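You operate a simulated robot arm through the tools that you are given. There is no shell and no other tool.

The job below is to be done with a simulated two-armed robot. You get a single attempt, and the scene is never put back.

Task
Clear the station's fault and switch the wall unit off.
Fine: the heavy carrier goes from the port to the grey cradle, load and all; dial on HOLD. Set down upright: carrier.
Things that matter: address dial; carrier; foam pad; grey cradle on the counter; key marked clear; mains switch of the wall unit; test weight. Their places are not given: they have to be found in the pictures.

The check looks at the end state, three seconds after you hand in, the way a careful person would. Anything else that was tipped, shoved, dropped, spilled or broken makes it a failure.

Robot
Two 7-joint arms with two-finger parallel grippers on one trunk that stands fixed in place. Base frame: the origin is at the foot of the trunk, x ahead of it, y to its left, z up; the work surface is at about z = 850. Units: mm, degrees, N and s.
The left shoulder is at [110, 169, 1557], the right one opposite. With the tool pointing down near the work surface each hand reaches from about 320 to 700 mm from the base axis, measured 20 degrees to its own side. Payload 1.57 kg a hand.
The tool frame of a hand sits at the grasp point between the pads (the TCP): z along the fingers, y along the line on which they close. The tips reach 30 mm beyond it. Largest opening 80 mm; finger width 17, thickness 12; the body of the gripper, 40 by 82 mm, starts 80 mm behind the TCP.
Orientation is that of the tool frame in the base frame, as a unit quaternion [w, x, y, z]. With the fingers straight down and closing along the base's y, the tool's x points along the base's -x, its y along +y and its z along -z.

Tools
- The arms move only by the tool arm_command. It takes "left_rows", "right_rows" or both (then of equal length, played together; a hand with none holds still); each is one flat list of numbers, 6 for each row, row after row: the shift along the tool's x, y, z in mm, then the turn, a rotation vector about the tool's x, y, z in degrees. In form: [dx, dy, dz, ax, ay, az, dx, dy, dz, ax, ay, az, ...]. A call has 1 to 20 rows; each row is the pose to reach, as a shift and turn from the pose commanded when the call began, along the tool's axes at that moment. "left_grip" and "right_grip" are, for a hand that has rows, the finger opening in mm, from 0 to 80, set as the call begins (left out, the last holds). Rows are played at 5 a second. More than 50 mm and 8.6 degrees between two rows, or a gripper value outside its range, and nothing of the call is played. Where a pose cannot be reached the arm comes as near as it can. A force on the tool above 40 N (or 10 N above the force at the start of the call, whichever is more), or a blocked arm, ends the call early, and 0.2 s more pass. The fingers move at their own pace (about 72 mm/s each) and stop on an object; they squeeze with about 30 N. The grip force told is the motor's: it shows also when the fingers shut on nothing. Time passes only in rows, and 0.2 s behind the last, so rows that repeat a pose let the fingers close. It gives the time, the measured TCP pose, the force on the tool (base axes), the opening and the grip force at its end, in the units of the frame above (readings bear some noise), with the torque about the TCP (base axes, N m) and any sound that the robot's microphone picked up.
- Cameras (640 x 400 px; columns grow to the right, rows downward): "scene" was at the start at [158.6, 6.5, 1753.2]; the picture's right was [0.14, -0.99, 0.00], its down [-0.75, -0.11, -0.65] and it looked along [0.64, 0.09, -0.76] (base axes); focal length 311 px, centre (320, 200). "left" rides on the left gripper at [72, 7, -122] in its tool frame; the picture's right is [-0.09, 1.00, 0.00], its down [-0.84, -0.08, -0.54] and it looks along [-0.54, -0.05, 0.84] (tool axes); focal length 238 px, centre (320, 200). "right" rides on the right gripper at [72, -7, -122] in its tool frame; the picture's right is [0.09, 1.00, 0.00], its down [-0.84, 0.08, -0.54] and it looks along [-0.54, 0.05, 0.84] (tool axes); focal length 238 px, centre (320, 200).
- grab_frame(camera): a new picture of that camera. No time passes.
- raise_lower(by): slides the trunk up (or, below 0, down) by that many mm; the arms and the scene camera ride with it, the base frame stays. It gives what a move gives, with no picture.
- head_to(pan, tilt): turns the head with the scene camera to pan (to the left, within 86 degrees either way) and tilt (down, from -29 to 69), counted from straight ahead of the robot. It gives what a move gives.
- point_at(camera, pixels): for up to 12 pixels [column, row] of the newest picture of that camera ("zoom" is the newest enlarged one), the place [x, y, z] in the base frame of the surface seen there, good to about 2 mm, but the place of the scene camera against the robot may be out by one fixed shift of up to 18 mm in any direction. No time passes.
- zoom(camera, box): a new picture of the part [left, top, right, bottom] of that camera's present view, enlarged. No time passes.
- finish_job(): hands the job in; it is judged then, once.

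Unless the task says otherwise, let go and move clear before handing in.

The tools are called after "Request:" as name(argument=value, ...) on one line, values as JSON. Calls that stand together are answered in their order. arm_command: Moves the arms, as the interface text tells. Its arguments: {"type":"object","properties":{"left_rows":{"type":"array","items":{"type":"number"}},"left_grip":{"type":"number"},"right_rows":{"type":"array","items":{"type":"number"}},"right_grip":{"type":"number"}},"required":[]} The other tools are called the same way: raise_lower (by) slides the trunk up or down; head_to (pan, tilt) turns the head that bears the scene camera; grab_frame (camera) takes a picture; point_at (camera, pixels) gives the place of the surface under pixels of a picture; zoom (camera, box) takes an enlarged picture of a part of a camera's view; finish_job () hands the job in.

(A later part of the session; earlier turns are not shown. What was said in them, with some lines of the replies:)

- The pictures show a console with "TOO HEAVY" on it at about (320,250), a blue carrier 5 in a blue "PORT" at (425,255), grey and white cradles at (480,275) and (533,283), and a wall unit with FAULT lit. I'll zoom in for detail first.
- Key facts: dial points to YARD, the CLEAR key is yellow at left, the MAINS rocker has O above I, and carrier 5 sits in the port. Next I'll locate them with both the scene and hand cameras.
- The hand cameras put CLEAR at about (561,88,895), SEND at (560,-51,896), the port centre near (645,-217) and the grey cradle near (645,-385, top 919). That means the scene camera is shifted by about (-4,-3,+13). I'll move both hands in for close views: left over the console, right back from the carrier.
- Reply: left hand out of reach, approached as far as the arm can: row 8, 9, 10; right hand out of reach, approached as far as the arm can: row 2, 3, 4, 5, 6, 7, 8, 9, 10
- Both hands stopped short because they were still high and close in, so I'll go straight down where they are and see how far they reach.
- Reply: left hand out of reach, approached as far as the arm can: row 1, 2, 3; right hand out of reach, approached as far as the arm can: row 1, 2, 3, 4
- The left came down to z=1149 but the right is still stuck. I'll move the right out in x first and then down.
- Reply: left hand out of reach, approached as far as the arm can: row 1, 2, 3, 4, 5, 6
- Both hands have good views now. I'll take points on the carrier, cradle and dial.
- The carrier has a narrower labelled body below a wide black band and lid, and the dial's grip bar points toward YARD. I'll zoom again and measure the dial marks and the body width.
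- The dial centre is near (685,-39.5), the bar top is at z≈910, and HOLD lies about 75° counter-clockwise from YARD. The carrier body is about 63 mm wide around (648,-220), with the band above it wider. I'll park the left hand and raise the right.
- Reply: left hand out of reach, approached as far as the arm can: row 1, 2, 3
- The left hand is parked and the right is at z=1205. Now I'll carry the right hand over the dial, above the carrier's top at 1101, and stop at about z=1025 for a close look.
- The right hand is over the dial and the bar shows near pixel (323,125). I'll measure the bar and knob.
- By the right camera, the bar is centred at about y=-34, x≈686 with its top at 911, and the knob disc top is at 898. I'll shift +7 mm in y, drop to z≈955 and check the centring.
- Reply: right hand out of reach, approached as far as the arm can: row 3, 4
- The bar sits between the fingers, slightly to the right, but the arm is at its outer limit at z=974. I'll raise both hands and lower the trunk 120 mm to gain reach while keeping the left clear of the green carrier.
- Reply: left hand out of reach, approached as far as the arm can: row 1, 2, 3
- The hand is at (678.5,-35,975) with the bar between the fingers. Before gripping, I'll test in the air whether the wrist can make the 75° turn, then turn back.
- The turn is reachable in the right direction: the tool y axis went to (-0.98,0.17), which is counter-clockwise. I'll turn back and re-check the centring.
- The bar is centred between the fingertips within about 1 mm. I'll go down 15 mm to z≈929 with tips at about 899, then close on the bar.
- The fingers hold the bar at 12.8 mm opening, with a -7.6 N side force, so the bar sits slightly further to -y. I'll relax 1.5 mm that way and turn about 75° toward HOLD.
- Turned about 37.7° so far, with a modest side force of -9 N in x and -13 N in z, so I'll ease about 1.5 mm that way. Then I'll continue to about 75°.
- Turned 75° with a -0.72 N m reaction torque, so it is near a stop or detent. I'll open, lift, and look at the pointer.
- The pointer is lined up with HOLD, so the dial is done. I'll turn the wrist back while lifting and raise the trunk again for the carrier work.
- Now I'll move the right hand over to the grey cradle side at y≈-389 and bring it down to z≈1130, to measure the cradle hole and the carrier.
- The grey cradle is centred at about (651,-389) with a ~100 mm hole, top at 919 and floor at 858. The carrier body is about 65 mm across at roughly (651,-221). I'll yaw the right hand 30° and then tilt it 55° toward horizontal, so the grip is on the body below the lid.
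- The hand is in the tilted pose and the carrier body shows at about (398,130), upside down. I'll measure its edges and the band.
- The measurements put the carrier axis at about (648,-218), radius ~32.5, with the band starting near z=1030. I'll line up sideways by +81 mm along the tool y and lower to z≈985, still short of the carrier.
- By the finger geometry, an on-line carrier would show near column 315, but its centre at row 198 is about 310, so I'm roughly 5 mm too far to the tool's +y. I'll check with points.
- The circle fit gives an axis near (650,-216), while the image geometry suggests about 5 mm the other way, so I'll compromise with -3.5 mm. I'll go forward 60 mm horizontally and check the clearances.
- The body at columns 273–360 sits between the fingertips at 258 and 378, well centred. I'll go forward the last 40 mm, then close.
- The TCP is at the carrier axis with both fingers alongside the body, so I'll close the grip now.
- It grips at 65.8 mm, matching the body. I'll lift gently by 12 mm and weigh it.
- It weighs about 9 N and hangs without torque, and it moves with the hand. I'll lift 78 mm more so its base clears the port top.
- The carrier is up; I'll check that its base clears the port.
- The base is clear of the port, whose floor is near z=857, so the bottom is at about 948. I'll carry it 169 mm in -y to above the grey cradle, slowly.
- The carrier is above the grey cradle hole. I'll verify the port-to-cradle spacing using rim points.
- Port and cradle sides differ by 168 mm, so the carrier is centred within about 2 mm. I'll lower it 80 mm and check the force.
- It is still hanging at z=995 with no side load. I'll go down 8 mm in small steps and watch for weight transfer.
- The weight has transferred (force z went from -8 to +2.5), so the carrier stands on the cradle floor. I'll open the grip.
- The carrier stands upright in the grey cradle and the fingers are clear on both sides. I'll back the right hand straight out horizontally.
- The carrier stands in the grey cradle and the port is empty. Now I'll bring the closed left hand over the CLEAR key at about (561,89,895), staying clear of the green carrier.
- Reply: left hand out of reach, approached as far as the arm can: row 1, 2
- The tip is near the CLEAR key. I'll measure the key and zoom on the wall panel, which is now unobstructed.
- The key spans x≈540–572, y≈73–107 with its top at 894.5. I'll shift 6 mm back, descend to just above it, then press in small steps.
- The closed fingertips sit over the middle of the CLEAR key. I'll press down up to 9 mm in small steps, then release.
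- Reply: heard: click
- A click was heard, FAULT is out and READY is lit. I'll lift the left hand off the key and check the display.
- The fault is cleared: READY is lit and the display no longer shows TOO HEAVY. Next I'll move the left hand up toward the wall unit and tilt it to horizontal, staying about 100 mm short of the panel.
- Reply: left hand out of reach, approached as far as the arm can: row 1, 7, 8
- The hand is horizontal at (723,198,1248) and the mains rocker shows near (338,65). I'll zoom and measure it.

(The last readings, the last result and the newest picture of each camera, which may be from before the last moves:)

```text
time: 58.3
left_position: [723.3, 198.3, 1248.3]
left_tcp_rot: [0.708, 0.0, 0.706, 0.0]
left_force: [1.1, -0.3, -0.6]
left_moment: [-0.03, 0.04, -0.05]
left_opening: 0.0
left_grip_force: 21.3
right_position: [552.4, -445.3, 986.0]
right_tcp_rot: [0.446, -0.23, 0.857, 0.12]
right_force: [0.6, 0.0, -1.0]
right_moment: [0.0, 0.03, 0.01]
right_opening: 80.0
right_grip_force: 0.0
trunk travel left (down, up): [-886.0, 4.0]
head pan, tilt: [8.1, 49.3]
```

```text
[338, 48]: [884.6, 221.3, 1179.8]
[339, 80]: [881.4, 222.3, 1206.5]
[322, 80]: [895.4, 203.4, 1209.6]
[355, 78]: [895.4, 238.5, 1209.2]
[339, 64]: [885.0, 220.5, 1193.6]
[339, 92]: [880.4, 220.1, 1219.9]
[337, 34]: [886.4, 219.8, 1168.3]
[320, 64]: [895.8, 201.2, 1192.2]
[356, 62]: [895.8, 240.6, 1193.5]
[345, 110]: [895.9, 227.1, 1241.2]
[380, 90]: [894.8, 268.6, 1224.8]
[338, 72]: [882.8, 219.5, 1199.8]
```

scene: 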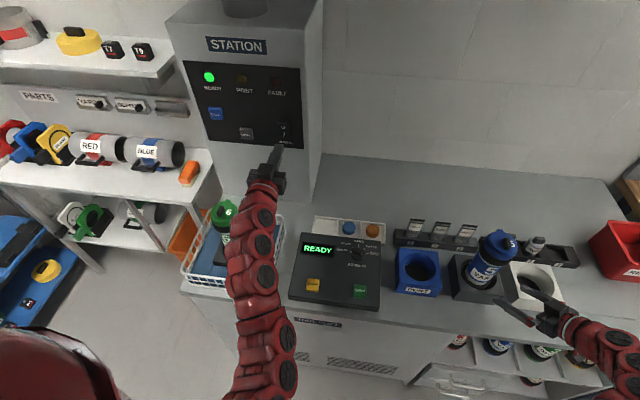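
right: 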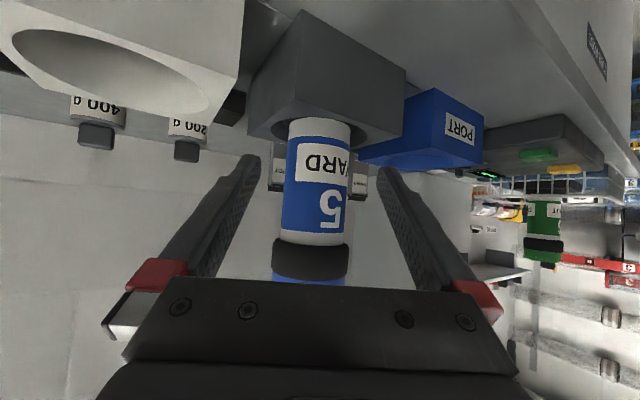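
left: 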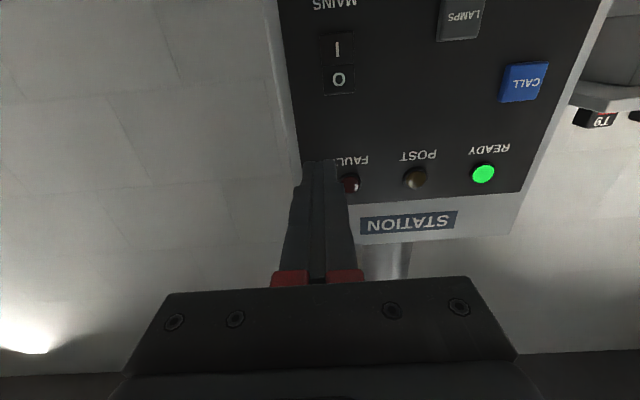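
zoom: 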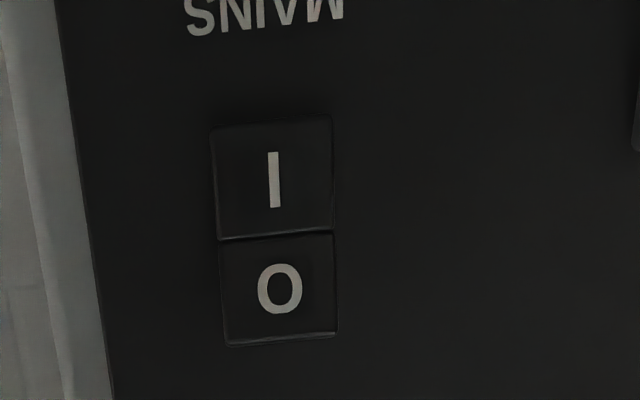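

The rocker's O half is centred at about (881,221,1208) and sticks out from the panel at 895. I'll line up at z≈1211 and y≈221.5 and stop the tip about 12 mm short.

Request:
arm_command(left_rows=[12, 8, 10, 0, 0, 0, 25, 16, 20, 0, 0, 0, 37.3, 23.2, 30, 0, 0, 0, 37.3, 23.2, 60, 0, 0, 0, 37.3, 23.2, 90, 0, 0, 0, 37.3, 23.2, 115, 0, 0, 0, 37.3, 23.2, 115, 0, 0, 0])

Request:
grab_frame(camera="left")

Request:
zoom(camera="left", box=[260, 80, 400, 220])

Request:
zoom(camera="scene", box=[220, 80, 340, 220])

```text
time: 59.9
left_position: [837.5, 221.0, 1211.0]
left_tcp_rot: [0.707, 0.001, 0.707, 0.0]
left_force: [-0.2, 0.0, -0.4]
left_moment: [0.01, -0.04, -0.01]
left_opening: 0.4
left_grip_force: 21.2
right_position: [552.7, -444.3, 985.3]
right_tcp_rot: [0.446, -0.23, 0.857, 0.12]
right_force: [0.2, -0.2, -0.8]
right_moment: [0.0, -0.01, -0.01]
right_opening: 79.8
right_grip_force: 0.0
trunk travel left (down, up): [-886.0, 4.0]
head pan, tilt: [8.1, 49.3]
```

```text
taken
```

left: 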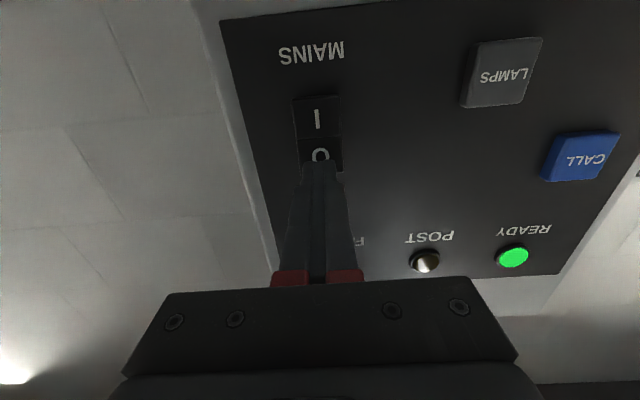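

```text
2.86 times, centred on (330, 150) of left
```

zoom: 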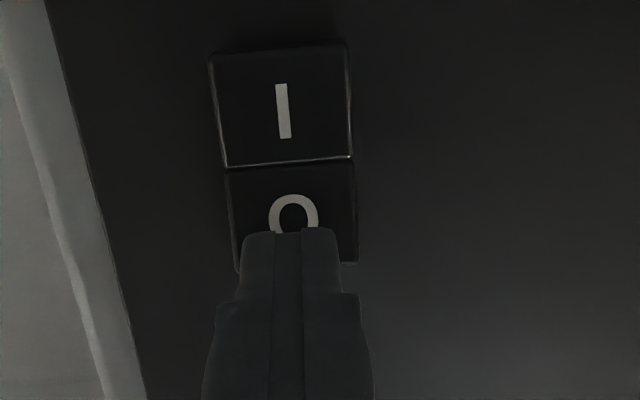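

```text
2.86 times, centred on (280, 150) of scene
```

zoom: 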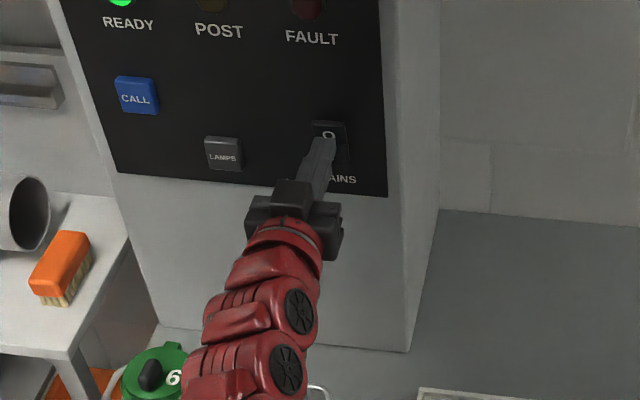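

The tip is lined up with the O half. I'll press forward in small steps, with up to 24 mm of travel.

Request:
arm_command(left_rows=[0, 0, 6, 0, 0, 0, 0, 0, 11, 0, 0, 0, 0, 0, 14, 0, 0, 0, 0, 0, 17, 0, 0, 0, 0, 0, 20, 0, 0, 0, 0, 0, 22, 0, 0, 0, 0, 0, 24, 0, 0, 0])

Request:
zoom(camera="scene", box=[180, 55, 320, 155])

Request:
zoom(camera="left", box=[260, 80, 400, 220])

```text
time: 61.5
left_position: [854.4, 222.9, 1212.2]
left_tcp_rot: [0.707, 0.0, 0.707, 0.001]
left_force: [-41.3, -1.1, 3.2]
left_moment: [0.21, 0.23, -0.06]
left_opening: 0.1
left_grip_force: 21.5
right_position: [546.5, -447.0, 990.2]
right_tcp_rot: [0.449, -0.229, 0.855, 0.119]
right_force: [0.5, 0.4, 0.0]
right_moment: [0.01, 0.01, -0.01]
right_opening: 80.0
right_grip_force: 0.0
trunk travel left (down, up): [-886.0, 4.0]
head pan, tilt: [8.1, 49.3]
stopped in row 7 (left hand): the force on the tool passed its limit at 45 N (the readings are from after the stop); the commanded pose is now the measured one
```

```text
4.00 times, centred on (250, 105) of scene
```

zoom: 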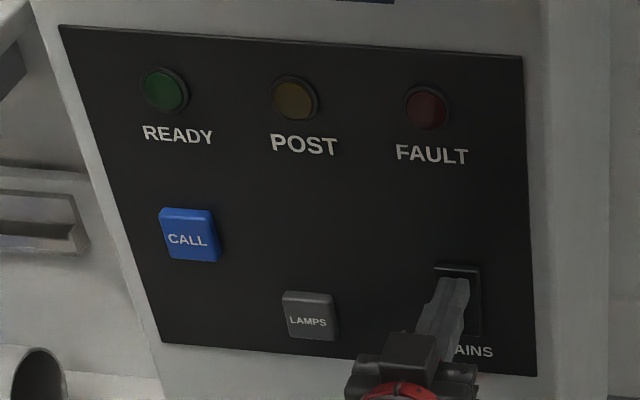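

```text
2.86 times, centred on (330, 150) of left
```

zoom: 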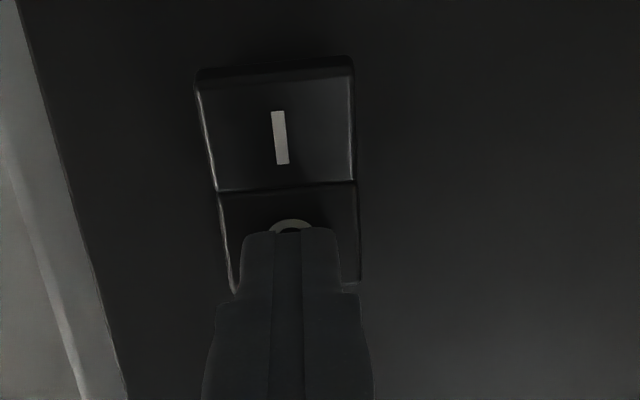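

The READY lamp went out and the rocker has flipped to O. I'll back the left hand straight out.

Request:
arm_command(left_rows=[0, 0, -5, 0, 0, 0, 0, 0, -20, 0, 0, 0, 0, 0, -45, 0, 0, 0, 0, 0, -75, 0, 0, 0, 0, 0, -100, 0, 0, 0, 0, 0, -100, 0, 0, 0])

Request:
grab_frame(camera="left")

Request:
grab_frame(camera="scene")

Request:
grab_frame(camera="right")

Request:
zoom(camera="scene", box=[280, 190, 580, 320])

Request:
zoom(camera="scene", box=[180, 55, 320, 155])

```text
time: 62.9
left_position: [760.8, 221.9, 1207.8]
left_tcp_rot: [0.705, 0.0, 0.71, 0.0]
left_force: [0.1, 0.5, 0.4]
left_moment: [0.0, 0.03, -0.01]
left_opening: 0.1
left_grip_force: 21.9
right_position: [552.8, -447.0, 987.1]
right_tcp_rot: [0.446, -0.229, 0.857, 0.12]
right_force: [0.7, 0.6, -1.1]
right_moment: [0.0, -0.02, -0.02]
right_opening: 79.9
right_grip_force: 0.0
trunk travel left (down, up): [-886.0, 4.0]
head pan, tilt: [8.1, 49.3]
```

```text
taken
```

left: 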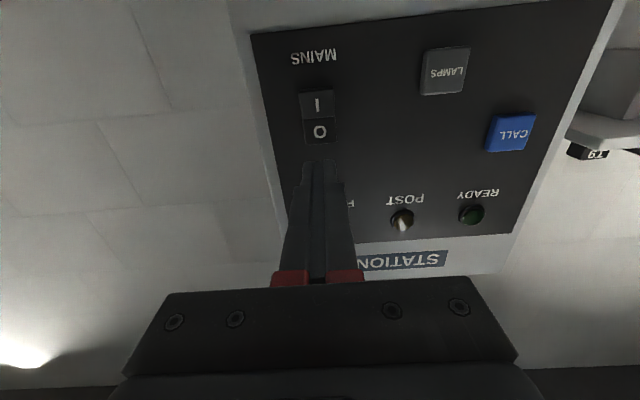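

```text
taken
```

scene: 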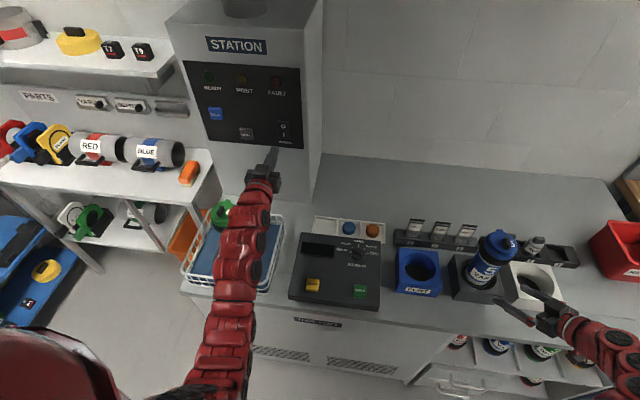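

```text
taken
```

right: 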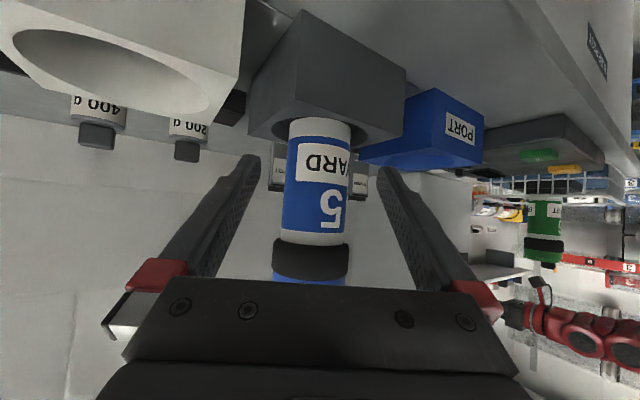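

```text
2.13 times, centred on (430, 255) of scene
```

zoom: 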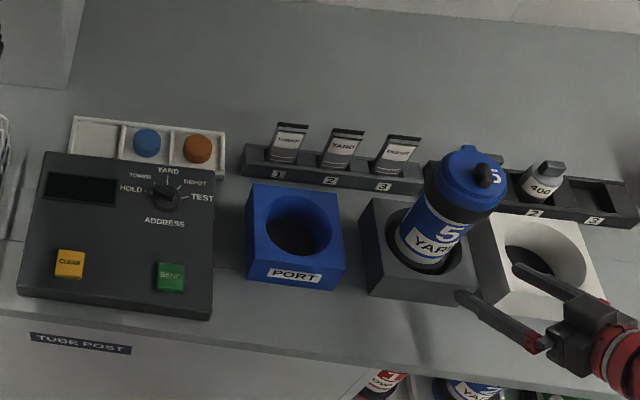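

```text
4.00 times, centred on (250, 105) of scene
```

zoom: 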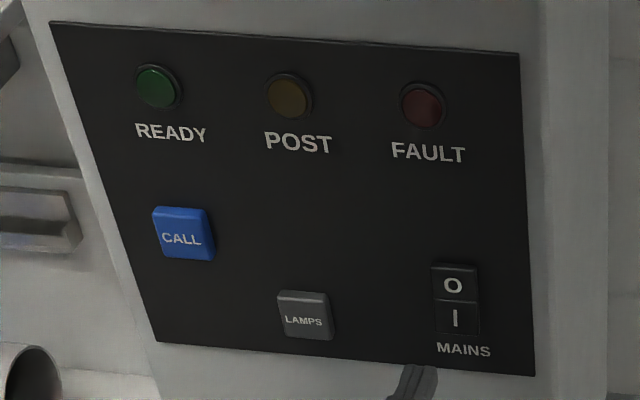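

Mains is off: display dark, all lamps out. The carrier is upright in the grey cradle. I'll check the dial and the green carrier, which is partly hidden by the arm.

Request:
zoom(camera="scene", box=[320, 210, 400, 270])

Request:
zoom(camera="right", box=[440, 120, 640, 350])

Request:
zoom(camera="scene", box=[170, 180, 300, 310])

```text
6.67 times, centred on (360, 240) of scene
```

zoom: 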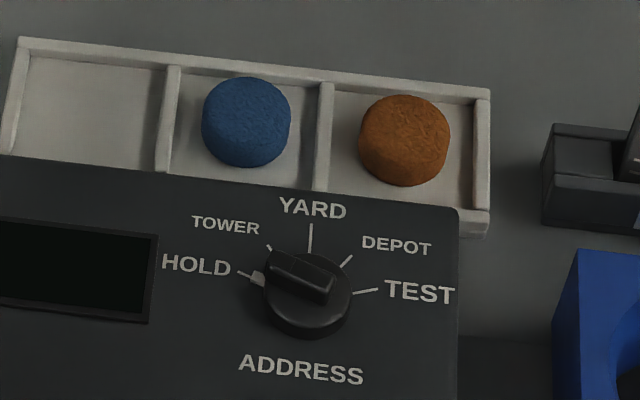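

```text
1.74 times, centred on (540, 235) of right
```

zoom: 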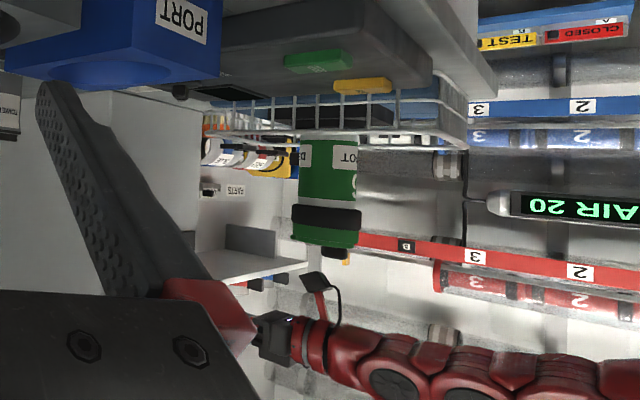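

```text
3.08 times, centred on (235, 245) of scene
```

zoom: 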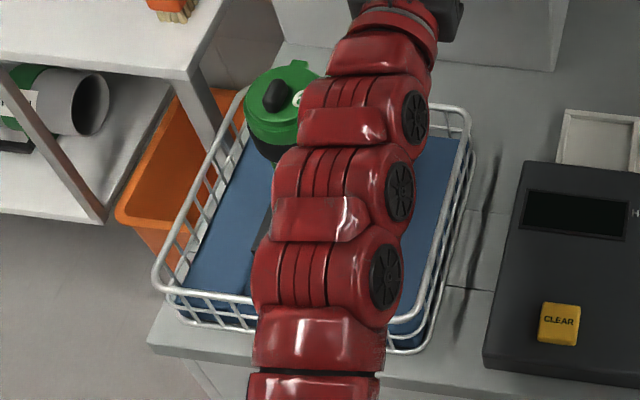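

The dial is on HOLD, the green carrier is untouched and upright, and the left arm passes above it with a gap. I'll back the right hand off a little more so it is well clear, then hand in.

Request:
arm_command(right_rows=[11.5, 0, -16.4, 0, 0, 0, 23, 0, -32.8, 0, 0, 0, 28.7, 0, -41, 0, 0, 0, 28.7, 0, -41, 0, 0, 0])

Request:
grab_frame(camera="scene")

```text
time: 63.9
left_position: [760.0, 223.1, 1208.8]
left_tcp_rot: [0.704, 0.0, 0.71, 0.0]
left_force: [-0.3, -0.7, 0.7]
left_moment: [0.0, 0.04, 0.0]
left_opening: 0.0
left_grip_force: 21.1
right_position: [509.8, -470.9, 983.9]
right_tcp_rot: [0.447, -0.228, 0.857, 0.118]
right_force: [-0.9, -0.9, -0.6]
right_moment: [-0.01, 0.03, 0.06]
right_opening: 79.8
right_grip_force: 0.0
trunk travel left (down, up): [-886.0, 4.0]
head pan, tilt: [8.1, 49.3]
```

```text
taken
```

scene: 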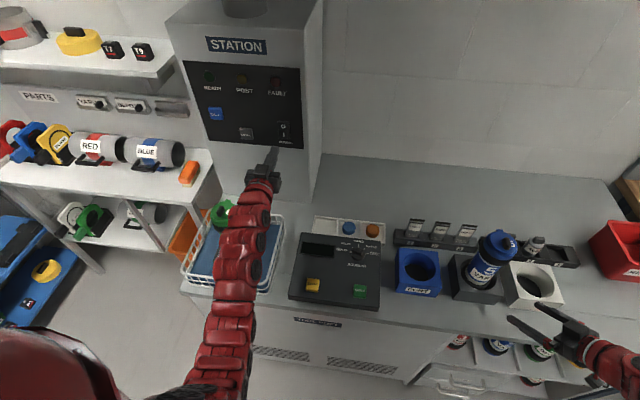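

Both hands are clear. The carrier stands upright in the grey cradle at (485,265), the dial is on HOLD, the fault is cleared and the mains is off, so I'm handing in.

Request:
finish_job()

```text
The job is handed in.
```

The station's fault is cleared and the wall unit is switched off. I've handed the job in; no verdict has come back yet.

- **Dial:** I turned it from YARD to HOLD, and the last close-up showed the pointer on the HOLD mark.
- **Carrier:** I lifted carrier 5 out of the port by its body, still closed with its load inside. It now stands upright on the floor of the grey cradle.
- **Fault:** I pressed CLEAR once the port was empty. There was a click, FAULT went out, READY lit and the display read READY.
- **Mains:** I pressed the O side of the switch. All lamps and the display then went dark. That push was firm enough to trip the force limit (45 N), but nothing looked damaged afterwards.

In the last pictures nothing else looked moved or tipped. The green carrier in the basket was partly hidden by the left arm, but the right camera showed it upright. Both hands are clear of everything.
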